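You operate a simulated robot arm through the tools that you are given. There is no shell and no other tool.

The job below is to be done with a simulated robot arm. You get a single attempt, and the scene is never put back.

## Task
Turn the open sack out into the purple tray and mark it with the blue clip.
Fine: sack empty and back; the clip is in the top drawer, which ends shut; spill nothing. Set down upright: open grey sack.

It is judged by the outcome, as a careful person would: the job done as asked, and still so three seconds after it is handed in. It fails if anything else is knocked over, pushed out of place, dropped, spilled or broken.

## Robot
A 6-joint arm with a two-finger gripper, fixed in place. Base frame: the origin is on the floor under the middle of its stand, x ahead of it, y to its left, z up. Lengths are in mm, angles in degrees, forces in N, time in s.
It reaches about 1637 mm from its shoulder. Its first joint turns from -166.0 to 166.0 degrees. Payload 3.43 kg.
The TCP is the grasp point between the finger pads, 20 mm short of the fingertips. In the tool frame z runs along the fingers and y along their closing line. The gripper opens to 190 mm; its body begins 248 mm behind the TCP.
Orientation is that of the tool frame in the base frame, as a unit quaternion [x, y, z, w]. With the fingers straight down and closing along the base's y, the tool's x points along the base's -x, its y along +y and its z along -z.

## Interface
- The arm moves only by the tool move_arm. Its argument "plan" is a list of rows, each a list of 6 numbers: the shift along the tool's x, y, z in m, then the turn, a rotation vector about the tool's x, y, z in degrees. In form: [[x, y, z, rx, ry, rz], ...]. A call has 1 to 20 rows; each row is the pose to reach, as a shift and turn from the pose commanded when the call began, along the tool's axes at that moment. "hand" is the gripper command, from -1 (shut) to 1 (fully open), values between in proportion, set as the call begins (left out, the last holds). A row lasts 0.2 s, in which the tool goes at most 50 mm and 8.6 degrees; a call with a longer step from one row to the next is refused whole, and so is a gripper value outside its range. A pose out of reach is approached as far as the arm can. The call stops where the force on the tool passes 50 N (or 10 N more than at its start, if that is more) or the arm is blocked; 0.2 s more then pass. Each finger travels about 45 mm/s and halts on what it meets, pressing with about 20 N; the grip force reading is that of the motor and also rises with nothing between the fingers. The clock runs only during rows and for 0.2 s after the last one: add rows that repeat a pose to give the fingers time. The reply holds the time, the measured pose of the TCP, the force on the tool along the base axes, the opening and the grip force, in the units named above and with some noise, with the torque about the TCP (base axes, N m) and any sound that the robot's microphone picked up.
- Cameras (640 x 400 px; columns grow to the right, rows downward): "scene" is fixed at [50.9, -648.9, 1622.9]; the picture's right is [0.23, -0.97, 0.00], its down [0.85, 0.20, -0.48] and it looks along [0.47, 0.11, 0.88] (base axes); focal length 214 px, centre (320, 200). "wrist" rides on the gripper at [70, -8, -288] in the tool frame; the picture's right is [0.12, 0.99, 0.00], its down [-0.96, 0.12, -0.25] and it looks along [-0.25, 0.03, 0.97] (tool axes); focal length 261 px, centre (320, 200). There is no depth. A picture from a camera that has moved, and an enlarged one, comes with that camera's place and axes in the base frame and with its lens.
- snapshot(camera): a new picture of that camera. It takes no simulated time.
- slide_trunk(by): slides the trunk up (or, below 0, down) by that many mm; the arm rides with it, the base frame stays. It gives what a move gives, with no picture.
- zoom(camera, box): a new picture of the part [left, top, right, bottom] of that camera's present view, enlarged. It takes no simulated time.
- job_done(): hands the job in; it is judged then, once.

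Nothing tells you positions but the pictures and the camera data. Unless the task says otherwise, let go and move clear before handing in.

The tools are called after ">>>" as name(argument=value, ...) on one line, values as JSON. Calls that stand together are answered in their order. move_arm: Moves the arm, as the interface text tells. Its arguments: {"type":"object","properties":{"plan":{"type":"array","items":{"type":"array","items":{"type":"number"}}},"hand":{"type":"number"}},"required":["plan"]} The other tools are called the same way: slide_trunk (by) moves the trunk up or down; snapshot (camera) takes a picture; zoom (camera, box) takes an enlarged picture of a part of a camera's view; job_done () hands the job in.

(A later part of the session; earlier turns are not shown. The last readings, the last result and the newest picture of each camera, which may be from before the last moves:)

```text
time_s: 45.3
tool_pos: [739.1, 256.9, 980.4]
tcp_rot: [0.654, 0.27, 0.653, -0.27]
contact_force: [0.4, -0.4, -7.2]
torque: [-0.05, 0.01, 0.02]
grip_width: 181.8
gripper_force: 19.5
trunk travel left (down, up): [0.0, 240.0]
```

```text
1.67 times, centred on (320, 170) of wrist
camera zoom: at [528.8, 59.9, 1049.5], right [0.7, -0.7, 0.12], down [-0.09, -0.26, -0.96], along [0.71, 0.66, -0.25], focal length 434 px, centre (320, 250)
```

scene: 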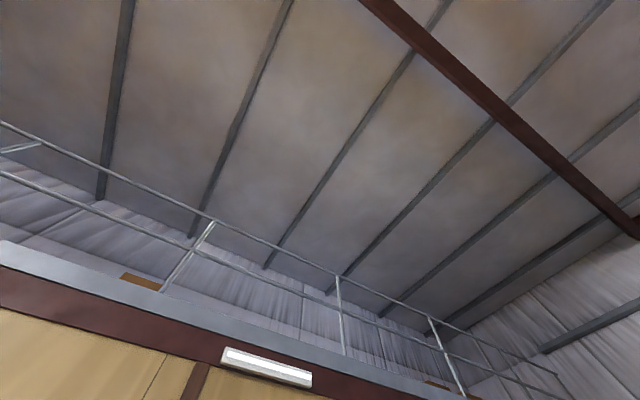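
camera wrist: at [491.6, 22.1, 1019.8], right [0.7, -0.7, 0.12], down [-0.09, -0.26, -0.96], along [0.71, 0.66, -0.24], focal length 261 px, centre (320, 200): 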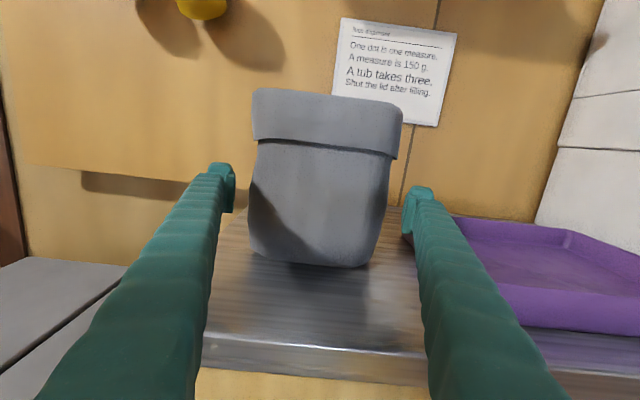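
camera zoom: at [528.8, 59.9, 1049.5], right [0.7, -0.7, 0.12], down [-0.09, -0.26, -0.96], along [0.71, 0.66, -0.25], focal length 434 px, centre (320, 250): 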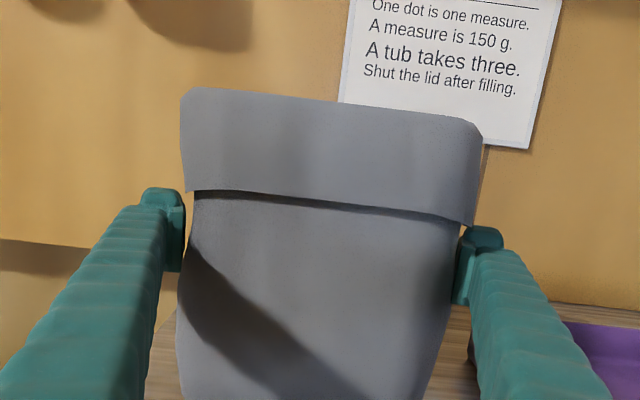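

The sack stayed on the counter while the pads slid up it with about 7 N of drag. The pads are now just under the wider collar. I'll lift a little more and see if the collar takes the load.

>>> move_arm(plan=[[0.004, 0, 0, 0, 0, 0], [0.008, 0, 0, 0, 0, 0], [0.012, 0, 0, 0, 0, 0], [0.012, 0, 0, 0, 0, 0]], hand=-1)

>>> zoom(camera="wrist", box=[170, 50, 470, 290])

```text
time_s: 46.3
tool_pos: [739.3, 257.6, 992.3]
tcp_rot: [0.654, 0.269, 0.654, -0.269]
contact_force: [-0.2, -0.5, -7.7]
torque: [-0.01, 0.03, 0.02]
grip_width: 181.8
gripper_force: 20.1
trunk travel left (down, up): [0.0, 240.0]
```

```text
1.67 times, centred on (320, 170) of wrist
camera zoom: at [529.1, 59.9, 1061.6], right [0.7, -0.7, 0.12], down [-0.09, -0.26, -0.96], along [0.71, 0.66, -0.25], focal length 434 px, centre (320, 250)
```

zoom: 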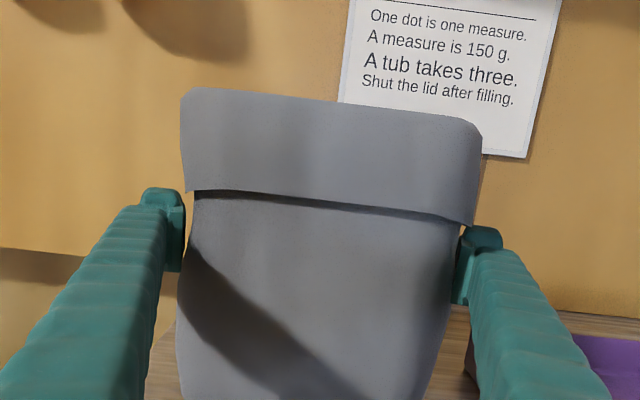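

The sack is now coming up with the gripper at about 7.7 N, with no slip over this step. I'll lift further and confirm it isn't creeping.

>>> move_arm(plan=[[0.01, 0, 0, 0, 0, 0], [0.02, 0, 0, 0, 0, 0], [0.035, 0, 0, 0, 0, 0], [0.05, 0, 0, 0, 0, 0], [0.065, 0, 0, 0, 0, 0], [0.08, 0, 0, 0, 0, 0], [0.08, 0, 0, 0, 0, 0], [0.08, 0, 0, 0, 0, 0]], hand=-1)

>>> snapshot(camera="wrist")

>>> zoom(camera="wrist", box=[170, 50, 470, 290])

```text
time_s: 48.1
tool_pos: [736.6, 256.2, 1073.7]
tcp_rot: [0.654, 0.269, 0.654, -0.269]
contact_force: [-0.4, -0.1, -7.9]
torque: [-0.02, -0.04, -0.02]
grip_width: 181.7
gripper_force: 19.8
trunk travel left (down, up): [0.0, 240.0]
```

```text
taken
camera wrist: at [528.0, 59.2, 1142.4], right [0.7, -0.7, 0.12], down [-0.09, -0.26, -0.96], along [0.71, 0.66, -0.25], focal length 261 px, centre (320, 200)
```

wrist: 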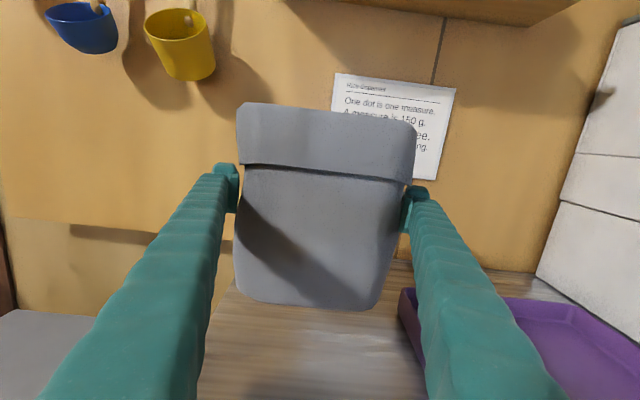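

```text
1.67 times, centred on (320, 170) of wrist
camera zoom: at [528.0, 59.2, 1142.4], right [0.7, -0.7, 0.12], down [-0.09, -0.26, -0.96], along [0.71, 0.66, -0.25], focal length 434 px, centre (320, 250)
```

zoom: 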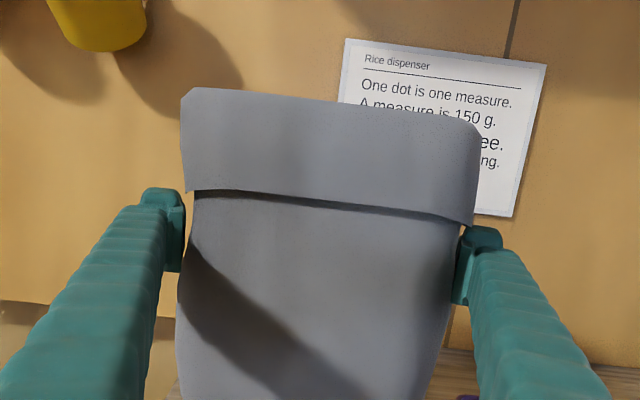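

There's no creep, so the hold is solid with the collar resting on the pads. Next I'll carry it smoothly along the counter over the tray (centre near t=655, d=699).

>>> move_arm(plan=[[0.003, 0.008, 0, 0, 0, 0], [0.005, 0.022, 0, 0, 0, 0], [0.006, 0.042, 0, 0, 0, 0], [0.006, 0.067, -0.002, 0, 0, 0], [0.006, 0.092, -0.003, 0, 0, 0], [0.006, 0.117, -0.004, 0, 0, 0], [0.006, 0.142, -0.005, 0, 0, 0], [0.006, 0.167, -0.006, 0, 0, 0], [0.006, 0.192, -0.007, 0, 0, 0], [0.006, 0.217, -0.008, 0, 0, 0], [0.006, 0.242, -0.009, 0, 0, 0], [0.006, 0.267, -0.01, 0, 0, 0], [0.006, 0.292, -0.01, 0, 0, 0], [0.006, 0.317, -0.01, 0, 0, 0], [0.006, 0.34, -0.01, 0, 0, 0], [0.006, 0.355, -0.01, 0, 0, 0], [0.006, 0.362, -0.01, 0, 0, 0], [0.006, 0.365, -0.01, 0, 0, 0], [0.006, 0.365, -0.01, 0, 0, 0]], hand=-1)

>>> snapshot(camera="wrist")

```text
time_s: 52.1
tool_pos: [987.9, -9.0, 1079.0]
tcp_rot: [0.654, 0.27, 0.653, -0.269]
contact_force: [-0.2, -0.1, -8.1]
torque: [0.0, -0.01, 0.0]
grip_width: 181.3
gripper_force: 20.3
trunk travel left (down, up): [0.0, 240.0]
```

```text
taken
camera wrist: at [777.6, -205.7, 1148.0], right [0.7, -0.7, 0.12], down [-0.09, -0.26, -0.96], along [0.71, 0.66, -0.25], focal length 261 px, centre (320, 200)
```

wrist: 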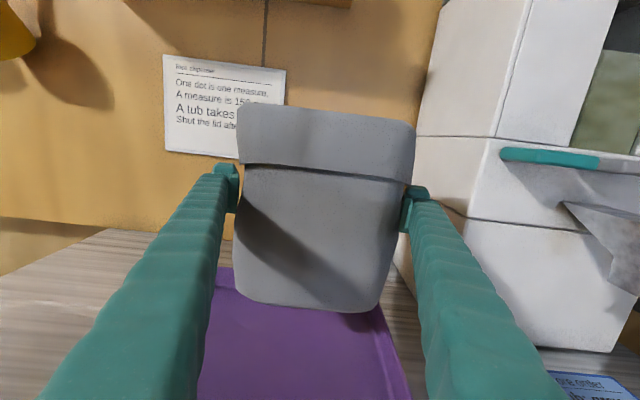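

The sack is over the tray. I'll roll it toward the tray's middle in stages, watching the grip, starting with 60°.

>>> move_arm(plan=[[0, 0, 0, 0, 0, -3], [0, 0, 0, 0, 0, -7], [0, 0, 0, 0, 0, -12], [0, 0, 0, 0, 0, -17], [0, 0, 0, 0, 0, -22], [0, 0, 0, 0, 0, -27], [0, 0, 0, 0, 0, -32], [0, 0, 0, 0, 0, -37], [0, 0, 0, 0, 0, -42], [0, 0, 0, 0, 0, -47], [0, 0, 0, 0, 0, -52], [0, 0, 0, 0, 0, -56], [0, 0, 0, 0, 0, -59], [0, 0, 0, 0, 0, -60], [0, 0, 0, 0, 0, -60]], hand=-1)

>>> snapshot(camera="wrist")

```text
time_s: 55.3
tool_pos: [989.3, -7.8, 1078.6]
tcp_rot: [0.431, 0.561, 0.701, 0.094]
contact_force: [0.3, -0.1, -6.9]
torque: [0.06, 0.11, 0.02]
grip_width: 181.5
gripper_force: 20.2
trunk travel left (down, up): [0.0, 240.0]
```

```text
taken
camera wrist: at [738.2, -166.2, 1104.9], right [0.28, -0.28, 0.92], down [0.45, -0.81, -0.38], along [0.85, 0.52, -0.1], focal length 261 px, centre (320, 200)
```

wrist: 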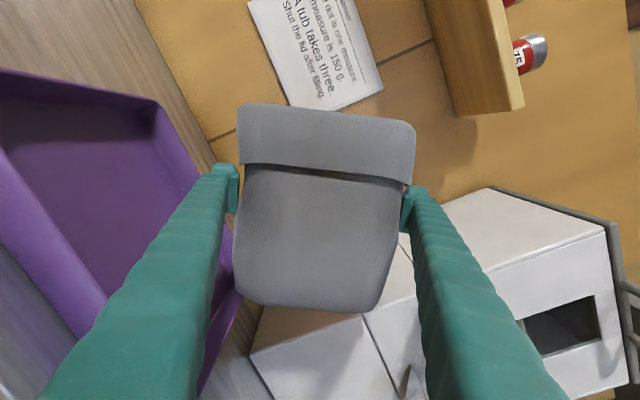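

The hold is steady at 60°, with the tray beneath. I'll continue to 90° while lowering about 45 mm to shorten the drop.

>>> move_arm(plan=[[-0.002, -0.0035, 0, 0, 0, -3], [-0.0045, -0.0078, 0, 0, 0, -6], [-0.007, -0.0121, 0, 0, 0, -9], [-0.0095, -0.0165, 0, 0, 0, -12], [-0.012, -0.0208, 0, 0, 0, -15], [-0.0145, -0.0251, 0, 0, 0, -18], [-0.017, -0.0294, 0, 0, 0, -21], [-0.0195, -0.0338, 0, 0, 0, -24], [-0.0215, -0.0372, 0, 0, 0, -27], [-0.0225, -0.039, 0, 0, 0, -30], [-0.0225, -0.039, 0, 0, 0, -30]], hand=-1)

>>> snapshot(camera="wrist")

```text
time_s: 57.7
tool_pos: [989.1, -9.3, 1035.1]
tcp_rot: [0.271, 0.652, 0.654, 0.272]
contact_force: [-0.1, -0.4, -3.7]
torque: [0.07, 0.02, 0.0]
grip_width: 181.7
gripper_force: 19.8
trunk travel left (down, up): [0.0, 240.0]
```

```text
taken
camera wrist: at [735.1, -162.4, 1024.5], right [-0.09, 0.08, 0.99], down [0.5, -0.86, 0.12], along [0.86, 0.51, 0.03], focal length 261 px, centre (320, 200)
```

wrist: 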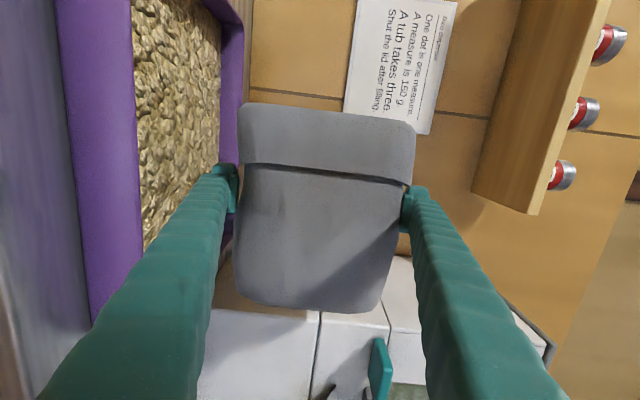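

The grain is already flowing into the tray; the load has dropped from 7.9 to 3.7 N. I'll keep rolling slowly to empty it fully.

>>> move_arm(plan=[[0, 0, 0, 0, 0, -3], [0, 0, 0, 0, 0, -6], [0, 0, 0, 0, 0, -9], [0, 0, 0, 0, 0, -12], [0, 0, 0, 0, 0, -15], [0, 0, 0, 0, 0, -18], [0, 0, 0, 0, 0, -21], [0, 0, 0, 0, 0, -24], [0, 0, 0, 0, 0, -27], [0, 0, 0, 0, 0, -30], [0, 0, 0, 0, 0, -33], [0, 0, 0, 0, 0, -36], [0, 0, 0, 0, 0, -39], [0, 0, 0, 0, 0, -42], [0, 0, 0, 0, 0, -45], [0, 0, 0, 0, 0, -45], [0, 0, 0, 0, 0, -45]], hand=-1)

>>> snapshot(camera="wrist")

```text
time_s: 61.3
tool_pos: [988.8, -9.4, 1033.2]
tcp_rot: [0.002, 0.707, 0.5, 0.5]
contact_force: [0.7, -0.5, -0.9]
torque: [0.04, 0.02, -0.03]
grip_width: 181.2
gripper_force: 19.7
trunk travel left (down, up): [0.0, 240.0]
```

```text
taken
camera wrist: at [753.4, -181.7, 976.4], right [-0.55, 0.56, 0.62], down [0.25, -0.6, 0.76], along [0.8, 0.57, 0.2], focal length 261 px, centre (320, 200)
```

wrist: 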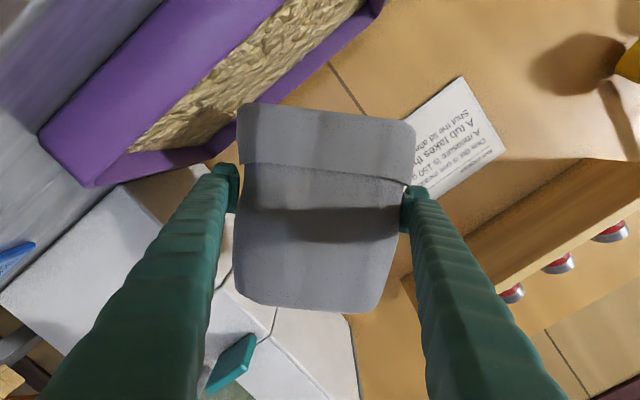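

The load is nearly gone (0.9 N). I'll roll nearly upside-down and pause so the last grains fall.

>>> move_arm(plan=[[0, 0, 0, 0, 0, -4], [0, 0, 0, 0, 0, -8], [0, 0, 0, 0, 0, -12], [0, 0, 0, 0, 0, -16], [0, 0, 0, 0, 0, -20], [0, 0, 0, 0, 0, -24], [0, 0, 0, 0, 0, -28], [0, 0, 0, 0, 0, -32], [0, 0, 0, 0, 0, -36], [0, 0, 0, 0, 0, -40], [0, 0, 0, 0, 0, -40], [0, 0, 0, 0, 0, -40], [0, 0, 0, 0, 0, -40], [0, 0, 0, 0, 0, -40], [0, 0, 0, 0, 0, -40]], hand=-1)

>>> snapshot(camera="wrist")

```text
time_s: 64.5
tool_pos: [988.9, -8.1, 1032.4]
tcp_rot: [-0.242, 0.664, 0.298, 0.641]
contact_force: [0.0, 0.3, -0.5]
torque: [0.01, 0.01, -0.04]
grip_width: 181.3
gripper_force: 19.9
trunk travel left (down, up): [0.0, 240.0]
```

```text
taken
camera wrist: at [786.3, -213.9, 961.1], right [-0.7, 0.71, -0.03], down [-0.2, -0.15, 0.97], along [0.68, 0.69, 0.25], focal length 261 px, centre (320, 200)
```

wrist: 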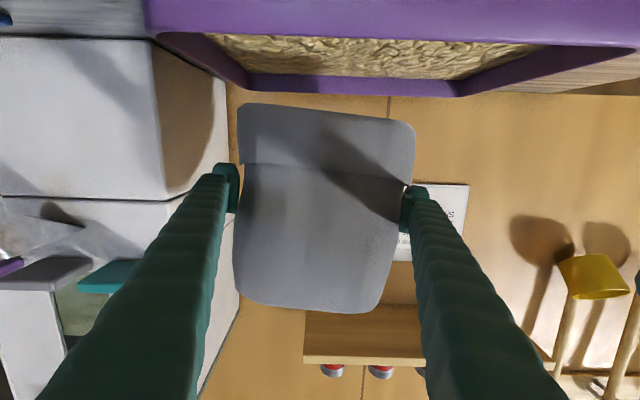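

The sack is empty. I'll raise slightly and roll it back upright over the tray.

>>> move_arm(plan=[[-0.014, 0.0012, 0, 0, 0, 4], [-0.028, 0.0024, 0, 0, 0, 11], [-0.0428, 0.0037, 0, 0, 0, 19], [-0.0428, 0.0037, 0, 0, 0, 27], [-0.0428, 0.0037, 0, 0, 0, 35], [-0.0428, 0.0037, 0, 0, 0, 43], [-0.0428, 0.0037, 0, 0, 0, 51], [-0.0428, 0.0037, 0, 0, 0, 59], [-0.0428, 0.0037, 0, 0, 0, 67], [-0.0428, 0.0037, 0, 0, 0, 75], [-0.0428, 0.0037, 0, 0, 0, 83], [-0.0428, 0.0037, 0, 0, 0, 91], [-0.0428, 0.0037, 0, 0, 0, 99], [-0.0428, 0.0037, 0, 0, 0, 107], [-0.0428, 0.0037, 0, 0, 0, 115], [-0.0428, 0.0037, 0, 0, 0, 123], [-0.0428, 0.0037, 0, 0, 0, 131], [-0.0428, 0.0037, 0, 0, 0, 139], [-0.0428, 0.0037, 0, 0, 0, 145], [-0.0428, 0.0037, 0, 0, 0, 150]], hand=-1)

>>> move_arm(plan=[[0, 0, 0, 0, 0, 4], [0, 0, 0, 0, 0, 9], [0, 0, 0, 0, 0, 14], [0, 0, 0, 0, 0, 19], [0, 0, 0, 0, 0, 23], [0, 0, 0, 0, 0, 25], [0, 0, 0, 0, 0, 25]], hand=-1)

>>> snapshot(camera="wrist")

```text
time_s: 68.7
tool_pos: [988.4, -8.8, 1076.5]
tcp_rot: [0.58, 0.404, 0.697, -0.122]
contact_force: [-1.2, -0.4, -0.6]
torque: [0.03, 0.01, 0.01]
grip_width: 181.3
gripper_force: 19.9
trunk travel left (down, up): [0.0, 240.0]
```

```text
time_s: 70.3
tool_pos: [989.0, -10.3, 1075.8]
tcp_rot: [0.653, 0.269, 0.654, -0.27]
contact_force: [-1.1, -0.1, -0.6]
torque: [0.03, -0.01, -0.01]
grip_width: 181.2
gripper_force: 20.4
trunk travel left (down, up): [0.0, 240.0]
```

```text
taken
camera wrist: at [778.9, -206.8, 1145.3], right [0.7, -0.7, 0.12], down [-0.09, -0.26, -0.96], along [0.71, 0.66, -0.24], focal length 261 px, centre (320, 200)
```

wrist: 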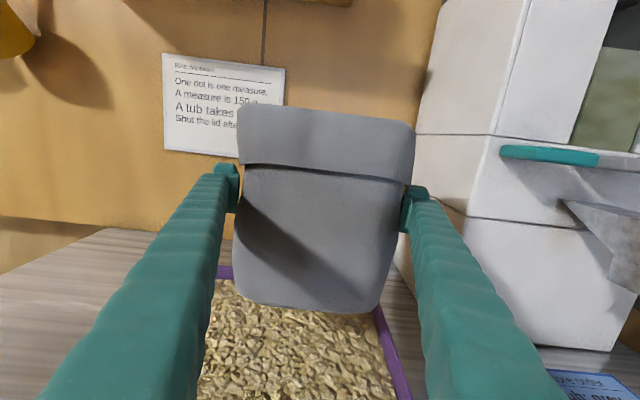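

The sack is upright and empty, and the tray holds the grain. I'll carry the sack back to where it stood.

>>> move_arm(plan=[[0.002, -0.008, 0, 0, 0, 0], [0.004, -0.022, 0, 0, 0, 0], [0.005, -0.042, 0, 0, 0, 0], [0.005, -0.067, 0.002, 0, 0, 0], [0.005, -0.092, 0.003, 0, 0, 0], [0.005, -0.117, 0.004, 0, 0, 0], [0.005, -0.142, 0.005, 0, 0, 0], [0.005, -0.167, 0.006, 0, 0, 0], [0.005, -0.192, 0.007, 0, 0, 0], [0.005, -0.217, 0.008, 0, 0, 0], [0.005, -0.242, 0.009, 0, 0, 0], [0.005, -0.267, 0.01, 0, 0, 0], [0.005, -0.292, 0.011, 0, 0, 0], [0.005, -0.317, 0.011, 0, 0, 0], [0.005, -0.342, 0.0115, 0, 0, 0], [0.005, -0.357, 0.0115, 0, 0, 0], [0.005, -0.364, 0.0115, 0, 0, 0], [0.005, -0.3665, 0.0115, 0, 0, 0], [0.005, -0.3665, 0.0115, 0, 0, 0]], hand=-1)

>>> snapshot(camera="wrist")

```text
time_s: 74.3
tool_pos: [737.5, 259.8, 1080.7]
tcp_rot: [0.654, 0.27, 0.654, -0.27]
contact_force: [0.0, 0.1, -0.2]
torque: [0.0, -0.05, -0.02]
grip_width: 181.3
gripper_force: 20.1
trunk travel left (down, up): [0.0, 240.0]
```

```text
taken
camera wrist: at [527.7, 61.6, 1150.7], right [0.7, -0.7, 0.12], down [-0.09, -0.26, -0.96], along [0.71, 0.66, -0.24], focal length 261 px, centre (320, 200)
```

wrist: 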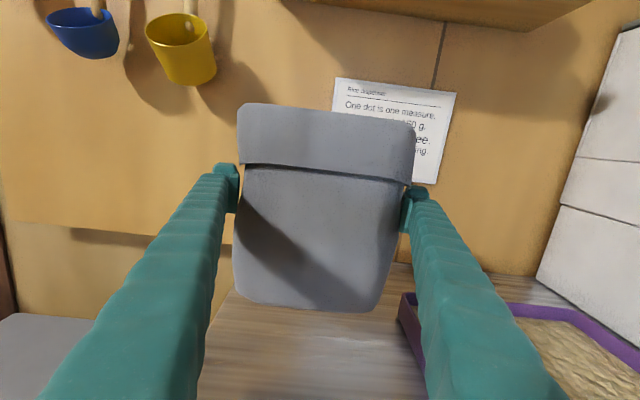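

>>> move_arm(plan=[[-0.02, 0.001, 0, 0, 0, 0], [-0.04, 0.002, 0, 0, 0, 0], [-0.06, 0.002, 0, 0, 0, 0], [-0.08, 0.002, 0, 0, 0, 0], [-0.09, 0.002, 0, 0, 0, 0], [-0.094, 0.002, 0, 0, 0, 0], [-0.094, 0.002, 0, 0, 0, 0]], hand=-1)

>>> snapshot(camera="wrist")

```text
time_s: 75.9
tool_pos: [737.7, 257.1, 987.3]
tcp_rot: [0.654, 0.269, 0.654, -0.269]
contact_force: [0.7, 0.7, -0.4]
torque: [-0.01, 0.0, -0.01]
grip_width: 181.2
gripper_force: 20.2
trunk travel left (down, up): [0.0, 240.0]
```

```text
taken
camera wrist: at [529.5, 59.4, 1056.8], right [0.7, -0.7, 0.12], down [-0.09, -0.26, -0.96], along [0.71, 0.66, -0.25], focal length 261 px, centre (320, 200)
```

wrist: 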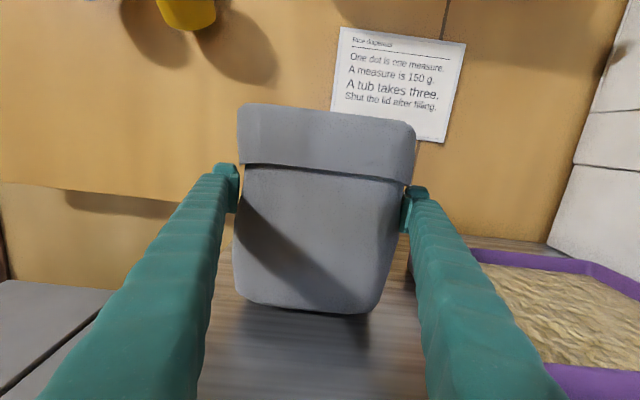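

Now I'll ease it down the last few millimetres, watching for contact with the counter.

>>> move_arm(plan=[[-0.002, 0, 0, 0, 0, 0], [-0.004, 0, 0, 0, 0, 0], [-0.006, 0, 0, 0, 0, 0], [-0.006, 0, 0, 0, 0, 0]], hand=-1)

```text
time_s: 76.9
tool_pos: [740.4, 257.3, 980.9]
tcp_rot: [0.654, 0.269, 0.654, -0.269]
contact_force: [-0.1, -0.3, -0.5]
torque: [0.01, 0.0, 0.0]
grip_width: 181.3
gripper_force: 19.8
trunk travel left (down, up): [0.0, 240.0]
```

>>> move_arm(plan=[[-0.001, 0, 0, 0, 0, 0], [-0.002, 0, 0, 0, 0, 0], [-0.003, 0, 0, 0, 0, 0], [-0.004, 0, 0, 0, 0, 0], [-0.004, 0, 0, 0, 0, 0]], hand=-1)

>>> zoom(camera="wrist", box=[170, 50, 470, 330])

```text
time_s: 78.1
tool_pos: [740.4, 257.4, 978.3]
tcp_rot: [0.653, 0.27, 0.654, -0.27]
contact_force: [0.1, -0.5, -1.0]
torque: [0.0, 0.01, -0.01]
grip_width: 181.3
gripper_force: 20.3
trunk travel left (down, up): [0.0, 240.0]
```

```text
1.43 times, centred on (320, 190) of wrist
camera zoom: at [529.7, 60.2, 1046.9], right [0.7, -0.7, 0.12], down [-0.09, -0.26, -0.96], along [0.71, 0.66, -0.24], focal length 372 px, centre (320, 214)
```

zoom: 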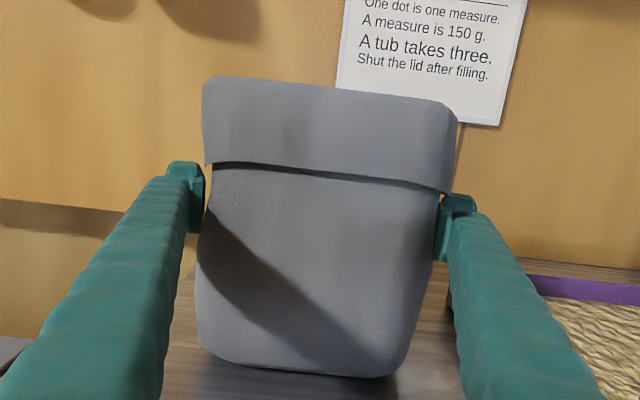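

>>> move_arm(plan=[[-0.001, 0, 0, 0, 0, 0], [-0.002, 0, 0, 0, 0, 0], [-0.003, 0, 0, 0, 0, 0], [-0.004, 0, 0, 0, 0, 0], [-0.005, 0, 0, 0, 0, 0], [-0.005, 0, 0, 0, 0, 0]], hand=-1)

>>> zoom(camera="wrist", box=[170, 50, 470, 330])

```text
time_s: 79.5
tool_pos: [738.4, 257.5, 973.3]
tcp_rot: [0.653, 0.269, 0.655, -0.269]
contact_force: [-6.4, -5.1, 16.6]
torque: [-0.01, -0.07, -0.04]
grip_width: 181.3
gripper_force: 20.0
trunk travel left (down, up): [0.0, 240.0]
```

```text
1.43 times, centred on (320, 190) of wrist
camera zoom: at [528.9, 59.4, 1042.7], right [0.7, -0.7, 0.12], down [-0.09, -0.26, -0.96], along [0.71, 0.66, -0.24], focal length 372 px, centre (320, 214)
```

zoom: 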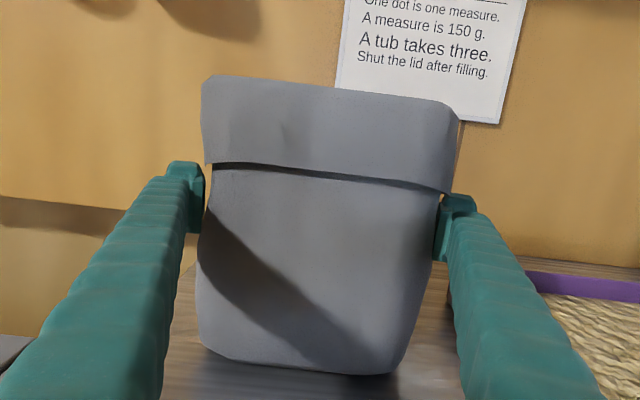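

The sack has landed. I'll ease up 1 mm to relieve the push, then open.

>>> move_arm(plan=[[0.001, 0, 0, 0, 0, 0], [0.001, 0, 0, 0, 0, 0]], hand=-1)

>>> move_arm(plan=[[0, 0, 0, 0, 0, 0], [0, 0, 0, 0, 0, 0], [0, 0, 0, 0, 0, 0], [0, 0, 0, 0, 0, 0]], hand=1)

>>> zoom(camera="wrist", box=[170, 50, 470, 330])

```text
time_s: 80.1
tool_pos: [738.2, 257.4, 972.2]
tcp_rot: [0.654, 0.269, 0.654, -0.269]
contact_force: [-1.2, -4.0, 7.3]
torque: [-0.32, -0.46, -0.25]
grip_width: 181.1
gripper_force: 20.0
trunk travel left (down, up): [0.0, 240.0]
```

```text
time_s: 81.1
tool_pos: [738.7, 258.3, 973.5]
tcp_rot: [0.654, 0.27, 0.653, -0.27]
contact_force: [0.0, -0.3, 0.0]
torque: [0.07, 0.0, -0.03]
grip_width: 190.1
gripper_force: 0.0
trunk travel left (down, up): [0.0, 240.0]
```

```text
1.43 times, centred on (320, 190) of wrist
camera zoom: at [529.2, 60.3, 1043.1], right [0.7, -0.7, 0.12], down [-0.09, -0.26, -0.96], along [0.71, 0.66, -0.24], focal length 372 px, centre (320, 214)
```

zoom: 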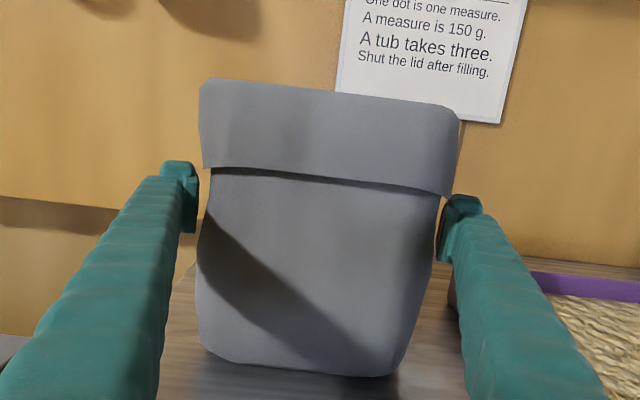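

Released and standing. I'll back straight out slowly so I don't drag the now very light sack.

>>> move_arm(plan=[[0, 0, -0.006, 0, 0, 0], [0, 0, -0.014, 0, 0, 0], [0, 0, -0.022, 0, 0, 0], [0, 0, -0.03, 0, 0, 0], [0, 0, -0.038, 0, 0, 0], [0, 0, -0.046, 0, 0, 0], [0, 0, -0.054, 0, 0, 0], [0, 0, -0.062, 0, 0, 0], [0, 0, -0.07, 0, 0, 0], [0, 0, -0.07, 0, 0, 0]], hand=1)

>>> snapshot(camera="wrist")

```text
time_s: 83.3
tool_pos: [689.8, 209.0, 972.5]
tcp_rot: [0.654, 0.269, 0.654, -0.269]
contact_force: [-0.3, -1.6, -0.6]
torque: [0.02, 0.01, 0.0]
grip_width: 189.7
gripper_force: 0.0
trunk travel left (down, up): [0.0, 240.0]
```

```text
taken
camera wrist: at [479.6, 10.7, 1042.5], right [0.7, -0.7, 0.12], down [-0.09, -0.26, -0.96], along [0.71, 0.66, -0.24], focal length 261 px, centre (320, 200)
```

wrist: 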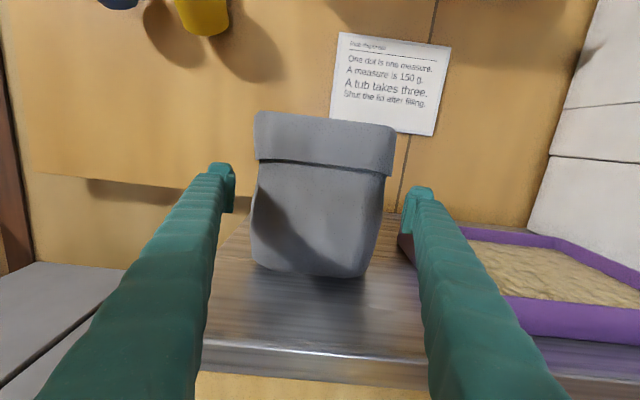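

The sack stands where it was. I'll back off and up, then raise the trunk to work on the drawer.

>>> move_arm(plan=[[0.004, 0, -0.012, 0, 0, 0], [0.01, 0, -0.024, 0, 0, 0], [0.025, 0, -0.036, 0, 0, 0], [0.06, 0, -0.04, 0, 0, 0], [0.1, 0, -0.045, 0, 0, 0], [0.14, 0, -0.045, 0, 0, 0], [0.18, 0, -0.045, 0, 0, 0], [0.18, 0, -0.045, 0, 0, 0]], hand=1)

>>> slide_trunk(by=175)

>>> snapshot(camera="wrist")

```text
time_s: 85.1
tool_pos: [656.2, 175.5, 1154.0]
tcp_rot: [0.654, 0.269, 0.654, -0.269]
contact_force: [-0.1, -0.4, -0.7]
torque: [0.02, 0.01, 0.0]
grip_width: 189.7
gripper_force: 0.0
trunk travel left (down, up): [0.0, 240.0]
```

```text
time_s: 87.0
tool_pos: [657.7, 175.7, 1328.4]
tcp_rot: [0.654, 0.27, 0.653, -0.27]
contact_force: [-0.5, -0.7, 0.0]
torque: [-0.02, 0.0, -0.01]
grip_width: 190.0
gripper_force: 0.1
trunk travel left (down, up): [-175.0, 65.0]
```

```text
taken
camera wrist: at [447.0, -22.0, 1398.1], right [0.7, -0.7, 0.12], down [-0.09, -0.26, -0.96], along [0.71, 0.66, -0.24], focal length 261 px, centre (320, 200)
```

wrist: 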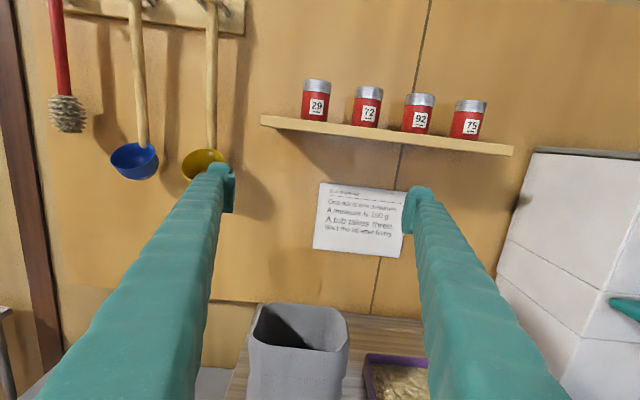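

I'll move along the counter with the tool pitched down to check the tray for spills and look at the drawers.

>>> move_arm(plan=[[0, 0.034, -0.021, 0, -4.5, 0], [0, 0.068, -0.042, 0, -9, 0], [0, 0.103, -0.063, 0, -13.5, 0], [0, 0.137, -0.084, 0, -18, 0], [0, 0.171, -0.105, 0, -22.5, 0], [0, 0.205, -0.126, 0, -27, 0], [0, 0.24, -0.147, 0, -31.5, 0], [0, 0.274, -0.168, 0, -36, 0], [0, 0.308, -0.189, 0, -40.5, 0], [0, 0.342, -0.209, 0, -45, 0], [0, 0.342, -0.209, 0, -45, 0]], hand=1)

>>> snapshot(camera="wrist")

```text
time_s: 89.4
tool_pos: [749.2, -214.1, 1327.2]
tcp_rot: [0.854, 0.353, 0.353, -0.147]
contact_force: [0.9, 0.8, 0.6]
torque: [0.07, -0.03, 0.03]
grip_width: 190.0
gripper_force: 0.1
trunk travel left (down, up): [-175.0, 65.0]
```

```text
taken
camera wrist: at [635.1, -317.4, 1579.4], right [0.76, -0.65, 0.08], down [-0.53, -0.68, -0.51], along [0.38, 0.34, -0.86], focal length 261 px, centre (320, 200)
```

wrist: 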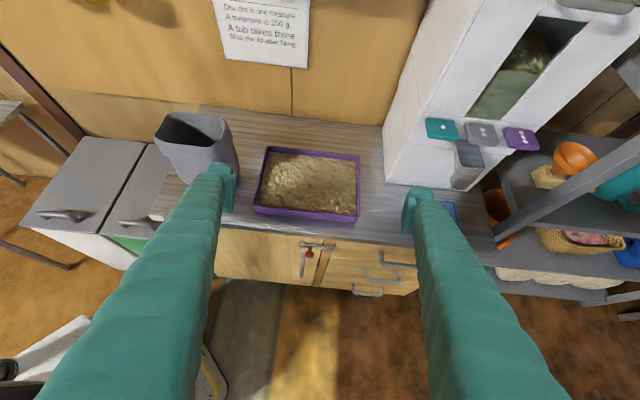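

>>> zoom(camera="wrist", box=[130, 100, 390, 240])

>>> zoom(camera="wrist", box=[270, 200, 450, 310])

>>> zoom(camera="wrist", box=[400, 90, 640, 300])

```text
2.46 times, centred on (260, 170) of wrist
camera zoom: at [635.1, -317.4, 1579.4], right [0.76, -0.65, 0.08], down [-0.53, -0.68, -0.51], along [0.38, 0.34, -0.86], focal length 642 px, centre (468, 274)
```

zoom: 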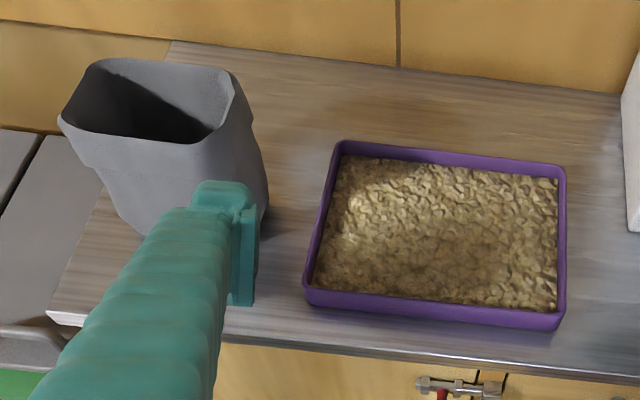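

```text
3.56 times, centred on (360, 255) of wrist
camera zoom: at [635.1, -317.4, 1579.4], right [0.76, -0.65, 0.08], down [-0.53, -0.68, -0.51], along [0.38, 0.34, -0.86], focal length 927 px, centre (178, 4)
```

zoom: 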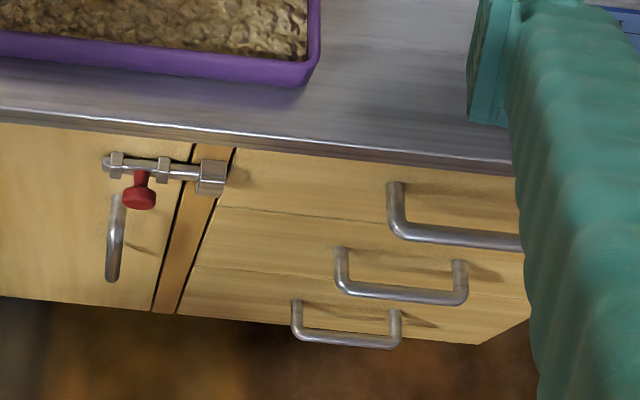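

```text
1.90 times, centred on (520, 195) of wrist
camera zoom: at [635.1, -317.4, 1579.4], right [0.76, -0.65, 0.08], down [-0.53, -0.68, -0.51], along [0.38, 0.34, -0.86], focal length 496 px, centre (-61, 210)
```

zoom: 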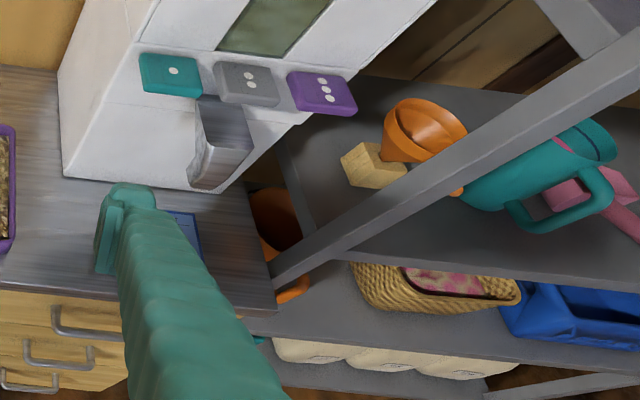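

The tray holds all the grain, the counter is clean, and the sack stands upright. The bolt only locks the cupboard door to the stile, so the drawers are free. I'll move in front of the top drawer with the tool level.

>>> move_arm(plan=[[-0.0267, 0.0304, 0.0086, 0, 4.5, 0], [-0.0534, 0.0608, 0.0173, 0, 9, 0], [-0.0801, 0.0912, 0.0259, 0, 13.5, 0], [-0.1068, 0.1216, 0.0345, 0, 18, 0], [-0.1335, 0.152, 0.0432, 0, 22.5, 0], [-0.1602, 0.1824, 0.0518, 0, 27, 0], [-0.1869, 0.2128, 0.0604, 0, 31.5, 0], [-0.2136, 0.2432, 0.069, 0, 36, 0], [-0.2403, 0.2736, 0.0777, 0, 40.5, 0], [-0.267, 0.304, 0.0863, 0, 45, 0], [-0.267, 0.304, 0.0863, 0, 45, 0]], hand=1)

>>> snapshot(camera="wrist")

```text
time_s: 91.8
tool_pos: [874.5, -518.3, 1078.6]
tcp_rot: [0.653, 0.269, 0.654, -0.27]
contact_force: [0.0, 0.1, 0.5]
torque: [0.12, -0.07, 0.04]
grip_width: 189.8
gripper_force: 0.0
trunk travel left (down, up): [-175.0, 65.0]
```

```text
taken
camera wrist: at [663.7, -716.6, 1148.1], right [0.7, -0.7, 0.12], down [-0.09, -0.25, -0.96], along [0.71, 0.66, -0.24], focal length 261 px, centre (320, 200)
```

wrist: 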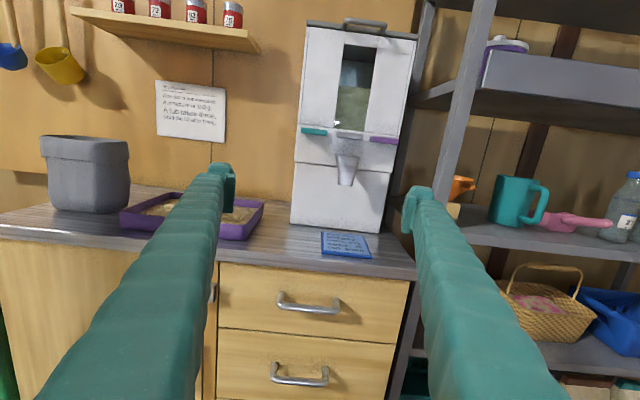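

>>> zoom(camera="wrist", box=[200, 240, 430, 400])

```text
2.50 times, centred on (315, 320) of wrist
camera zoom: at [663.7, -716.6, 1148.1], right [0.7, -0.7, 0.12], down [-0.09, -0.25, -0.96], along [0.71, 0.66, -0.24], focal length 652 px, centre (332, -100)
```

zoom: 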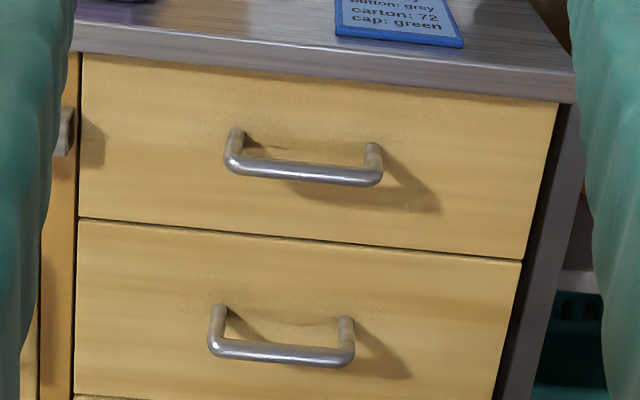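

The triangulated top-drawer handle centre is near t=1001, d=506, z=736. I'll roll 90° so the fingers close vertically, partly close, and come down level with the handle, still well in front.

>>> move_arm(plan=[[-0.0285, 0.0014, 0, 0, 0, -7.5], [-0.057, 0.0028, 0, 0, 0, -15], [-0.0855, 0.0042, 0, 0, 0, -22.5], [-0.114, 0.0055, 0, 0, 0, -30], [-0.1425, 0.0069, 0, 0, 0, -37.5], [-0.171, 0.0083, 0, 0, 0, -45], [-0.1995, 0.0097, 0, 0, 0, -52.5], [-0.228, 0.0111, 0, 0, 0, -60], [-0.2565, 0.0125, 0, 0, 0, -67.5], [-0.285, 0.0138, 0, 0, 0, -75], [-0.3135, 0.0152, 0, 0, 0, -82.5], [-0.342, 0.0166, 0, 0, 0, -90], [-0.342, 0.0166, 0, 0, 0, -90]], hand=-0.26)

>>> snapshot(camera="wrist")

```text
time_s: 94.6
tool_pos: [885.5, -532.5, 735.9]
tcp_rot: [0.271, 0.653, 0.653, 0.273]
contact_force: [0.3, -0.5, 0.5]
torque: [0.02, -0.05, 0.01]
grip_width: 70.4
gripper_force: 0.0
trunk travel left (down, up): [-175.0, 65.0]
```

```text
taken
camera wrist: at [632.2, -685.7, 726.1], right [-0.09, 0.08, 0.99], down [0.5, -0.86, 0.12], along [0.86, 0.51, 0.03], focal length 261 px, centre (320, 200)
```

wrist: 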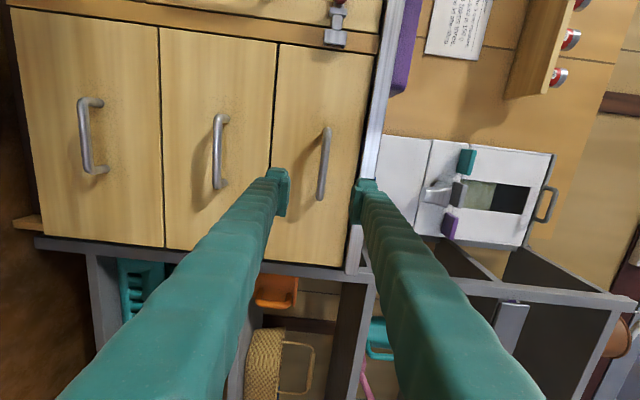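

>>> zoom(camera="wrist", box=[250, 100, 400, 230])

```text
3.08 times, centred on (325, 165) of wrist
camera zoom: at [632.2, -685.7, 726.1], right [-0.09, 0.08, 0.99], down [0.5, -0.86, 0.12], along [0.86, 0.51, 0.03], focal length 802 px, centre (305, 308)
```

zoom: 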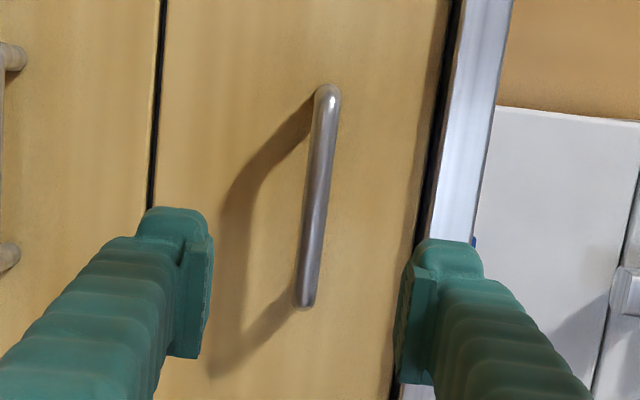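

>>> move_arm(plan=[[0.002, 0.002, 0.035, 0, 0, 0], [0.004, 0.004, 0.07, 0, 0, 0], [0.006, 0.006, 0.105, 0, 0, 0], [0.008, 0.006, 0.14, 0, 0, 0], [0.008, 0.006, 0.17, 0, 0, 0], [0.008, 0.006, 0.19, 0, 0, 0], [0.008, 0.006, 0.19, 0, 0, 0]], hand=-0.26)

>>> snapshot(camera="wrist")

```text
time_s: 96.2
tool_pos: [1015.2, -391.9, 742.4]
tcp_rot: [0.272, 0.652, 0.653, 0.272]
contact_force: [-0.4, -0.4, -0.5]
torque: [0.04, 0.03, 0.01]
grip_width: 70.3
gripper_force: 0.0
trunk travel left (down, up): [-175.0, 65.0]
```

```text
taken
camera wrist: at [761.3, -545.7, 733.5], right [-0.08, 0.08, 0.99], down [0.5, -0.86, 0.12], along [0.86, 0.51, 0.03], focal length 261 px, centre (320, 200)
```

wrist: 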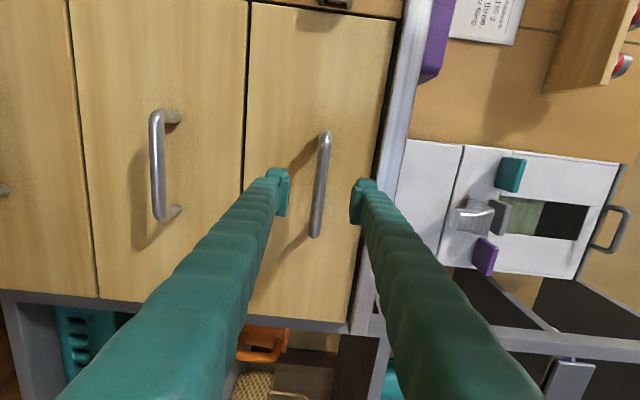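

The handle is centred between the fingers. Advancing onto the bar.

>>> move_arm(plan=[[0, 0, 0.015, 0, 0, 0], [0, 0, 0.03, 0, 0, 0], [0, 0, 0.045, 0, 0, 0], [0, 0, 0.06, 0, 0, 0], [0, 0, 0.06, 0, 0, 0]], hand=-0.26)

>>> zoom(camera="wrist", box=[220, 110, 420, 260])

```text
time_s: 97.4
tool_pos: [1057.6, -350.8, 743.0]
tcp_rot: [0.272, 0.652, 0.654, 0.272]
contact_force: [-0.2, -0.1, -0.4]
torque: [0.0, -0.03, 0.0]
grip_width: 70.2
gripper_force: 0.0
trunk travel left (down, up): [-175.0, 65.0]
```

```text
2.67 times, centred on (320, 185) of wrist
camera zoom: at [804.4, -504.3, 733.7], right [-0.08, 0.08, 0.99], down [0.5, -0.86, 0.11], along [0.86, 0.51, 0.03], focal length 695 px, centre (320, 240)
```

zoom: 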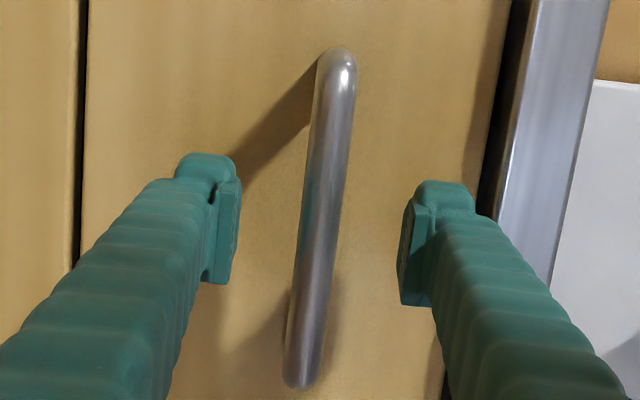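

The bar is between the pads. Closing on it.

>>> move_arm(plan=[[0, 0, 0, 0, 0, 0], [0, 0, 0, 0, 0, 0], [0, 0, 0, 0, 0, 0], [0, 0, 0, 0, 0, 0], [0, 0, 0, 0, 0, 0], [0, 0, 0, 0, 0, 0]], hand=-1)

>>> zoom(camera="wrist", box=[220, 110, 420, 260])

```text
time_s: 98.8
tool_pos: [1058.1, -350.6, 743.1]
tcp_rot: [0.271, 0.653, 0.653, 0.271]
contact_force: [-0.9, 1.3, -7.6]
torque: [-0.41, -0.37, -0.02]
grip_width: 16.3
gripper_force: 45.0
trunk travel left (down, up): [-175.0, 65.0]
```

```text
2.67 times, centred on (320, 185) of wrist
camera zoom: at [804.5, -504.2, 733.2], right [-0.08, 0.08, 0.99], down [0.5, -0.86, 0.11], along [0.86, 0.51, 0.03], focal length 695 px, centre (320, 240)
```

zoom: 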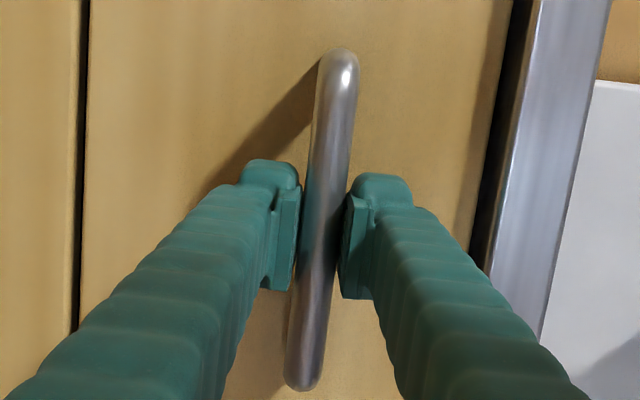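

The bar is gripped. Now I'll pull gently toward the room.

>>> move_arm(plan=[[0, 0, -0.006, 0, 0, 0], [0, 0, -0.014, 0, 0, 0], [0, 0, -0.024, 0, 0, 0], [0, 0, -0.036, 0, 0, 0], [0, 0, -0.048, 0, 0, 0], [0, 0, -0.06, 0, 0, 0], [0, 0, -0.06, 0, 0, 0]], hand=-1)

>>> snapshot(camera="wrist")

```text
time_s: 100.4
tool_pos: [1014.6, -393.3, 742.1]
tcp_rot: [0.273, 0.652, 0.652, 0.272]
contact_force: [9.9, -10.6, -14.2]
torque: [-0.43, -0.27, -0.27]
grip_width: 16.2
gripper_force: 45.1
trunk travel left (down, up): [-175.0, 65.0]
```

```text
taken
camera wrist: at [761.2, -546.6, 733.2], right [-0.08, 0.08, 0.99], down [0.5, -0.86, 0.11], along [0.86, 0.51, 0.03], focal length 261 px, centre (320, 200)
```

wrist: 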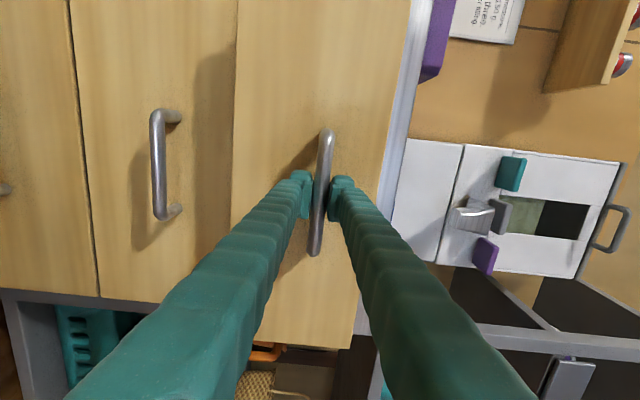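

The drawer slides. There's a small side load, so I'll give with it while I keep pulling.

>>> move_arm(plan=[[-0.0015, -0.0015, -0.01, 0, 0, 0], [-0.003, -0.003, -0.022, 0, 0, 0], [-0.003, -0.003, -0.034, 0, 0, 0], [-0.003, -0.003, -0.046, 0, 0, 0], [-0.003, -0.003, -0.058, 0, 0, 0], [-0.003, -0.003, -0.07, 0, 0, 0], [-0.003, -0.003, -0.07, 0, 0, 0]], hand=-1)

```text
time_s: 102.0
tool_pos: [965.9, -442.6, 742.4]
tcp_rot: [0.27, 0.653, 0.653, 0.272]
contact_force: [-9.3, 9.7, 31.8]
torque: [0.94, 0.61, 0.27]
grip_width: 16.0
gripper_force: 44.7
trunk travel left (down, up): [-175.0, 65.0]
```

>>> move_arm(plan=[[0.0008, 0.001, -0.003, 0, 0, 0], [0.0015, 0.002, -0.01, 0, 0, 0], [0.0015, 0.002, -0.022, 0, 0, 0], [0.0015, 0.002, -0.034, 0, 0, 0], [0.0015, 0.002, -0.046, 0, 0, 0], [0.0015, 0.002, -0.058, 0, 0, 0], [0.0015, 0.002, -0.07, 0, 0, 0], [0.0015, 0.002, -0.07, 0, 0, 0]], hand=-1)

>>> snapshot(camera="wrist")

```text
time_s: 103.8
tool_pos: [915.9, -491.6, 742.6]
tcp_rot: [0.272, 0.653, 0.653, 0.272]
contact_force: [4.6, -4.7, 12.6]
torque: [-0.05, -0.14, -0.2]
grip_width: 16.3
gripper_force: 44.7
trunk travel left (down, up): [-175.0, 65.0]
```

```text
taken
camera wrist: at [662.2, -645.8, 732.9], right [-0.08, 0.08, 0.99], down [0.5, -0.86, 0.12], along [0.86, 0.51, 0.03], focal length 261 px, centre (320, 200)
```

wrist: 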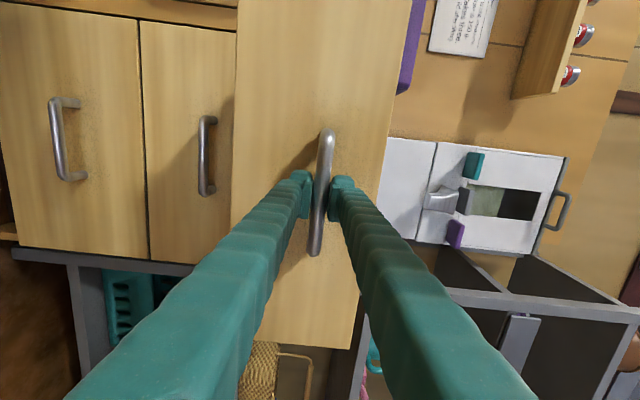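

Out by about 200 mm. A bit more will leave room to work inside.

>>> move_arm(plan=[[-0.0003, 0.0007, -0.008, 0, 0, 0], [-0.0006, 0.001, -0.018, 0, 0, 0], [-0.0006, 0.001, -0.03, 0, 0, 0], [-0.0006, 0.001, -0.042, 0, 0, 0], [-0.0006, 0.001, -0.052, 0, 0, 0], [-0.0006, 0.001, -0.06, 0, 0, 0], [-0.0006, 0.001, -0.06, 0, 0, 0]], hand=-1)

```text
time_s: 105.4
tool_pos: [874.7, -534.8, 743.2]
tcp_rot: [0.272, 0.652, 0.653, 0.273]
contact_force: [-2.5, 3.3, -1.5]
torque: [-0.43, -0.43, -0.02]
grip_width: 15.8
gripper_force: 44.9
trunk travel left (down, up): [-175.0, 65.0]
```

About 260 mm out with almost no load. I'll release the handle and back away straight.

>>> move_arm(plan=[[0, 0, 0, 0, 0, 0], [0, 0, 0, 0, 0, 0], [0, 0, 0, 0, 0, 0], [0, 0, 0, 0, 0, 0], [0, 0, 0, 0, 0, 0]], hand=-0.26)

>>> move_arm(plan=[[0, 0, -0.02, 0, 0, 0], [0, 0, -0.045, 0, 0, 0], [0, 0, -0.07, 0, 0, 0], [0, 0, -0.095, 0, 0, 0], [0, 0, -0.095, 0, 0, 0]], hand=-0.26)

>>> snapshot(camera="wrist")

```text
time_s: 106.6
tool_pos: [873.8, -533.4, 741.7]
tcp_rot: [0.272, 0.652, 0.653, 0.272]
contact_force: [-0.7, 0.0, -0.3]
torque: [-0.02, 0.0, -0.01]
grip_width: 70.2
gripper_force: 0.0
trunk travel left (down, up): [-175.0, 65.0]
```

```text
time_s: 107.8
tool_pos: [805.9, -600.1, 743.1]
tcp_rot: [0.271, 0.652, 0.654, 0.272]
contact_force: [-1.3, -0.3, -0.5]
torque: [-0.02, 0.01, -0.01]
grip_width: 70.5
gripper_force: 0.0
trunk travel left (down, up): [-175.0, 65.0]
```

```text
taken
camera wrist: at [552.8, -753.6, 734.4], right [-0.08, 0.08, 0.99], down [0.5, -0.86, 0.11], along [0.86, 0.51, 0.03], focal length 261 px, centre (320, 200)
```

wrist: 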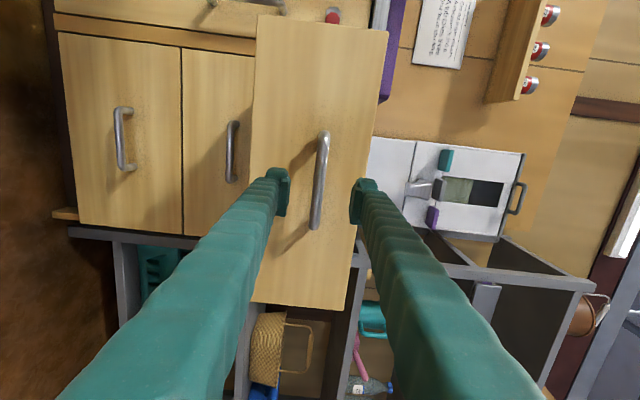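

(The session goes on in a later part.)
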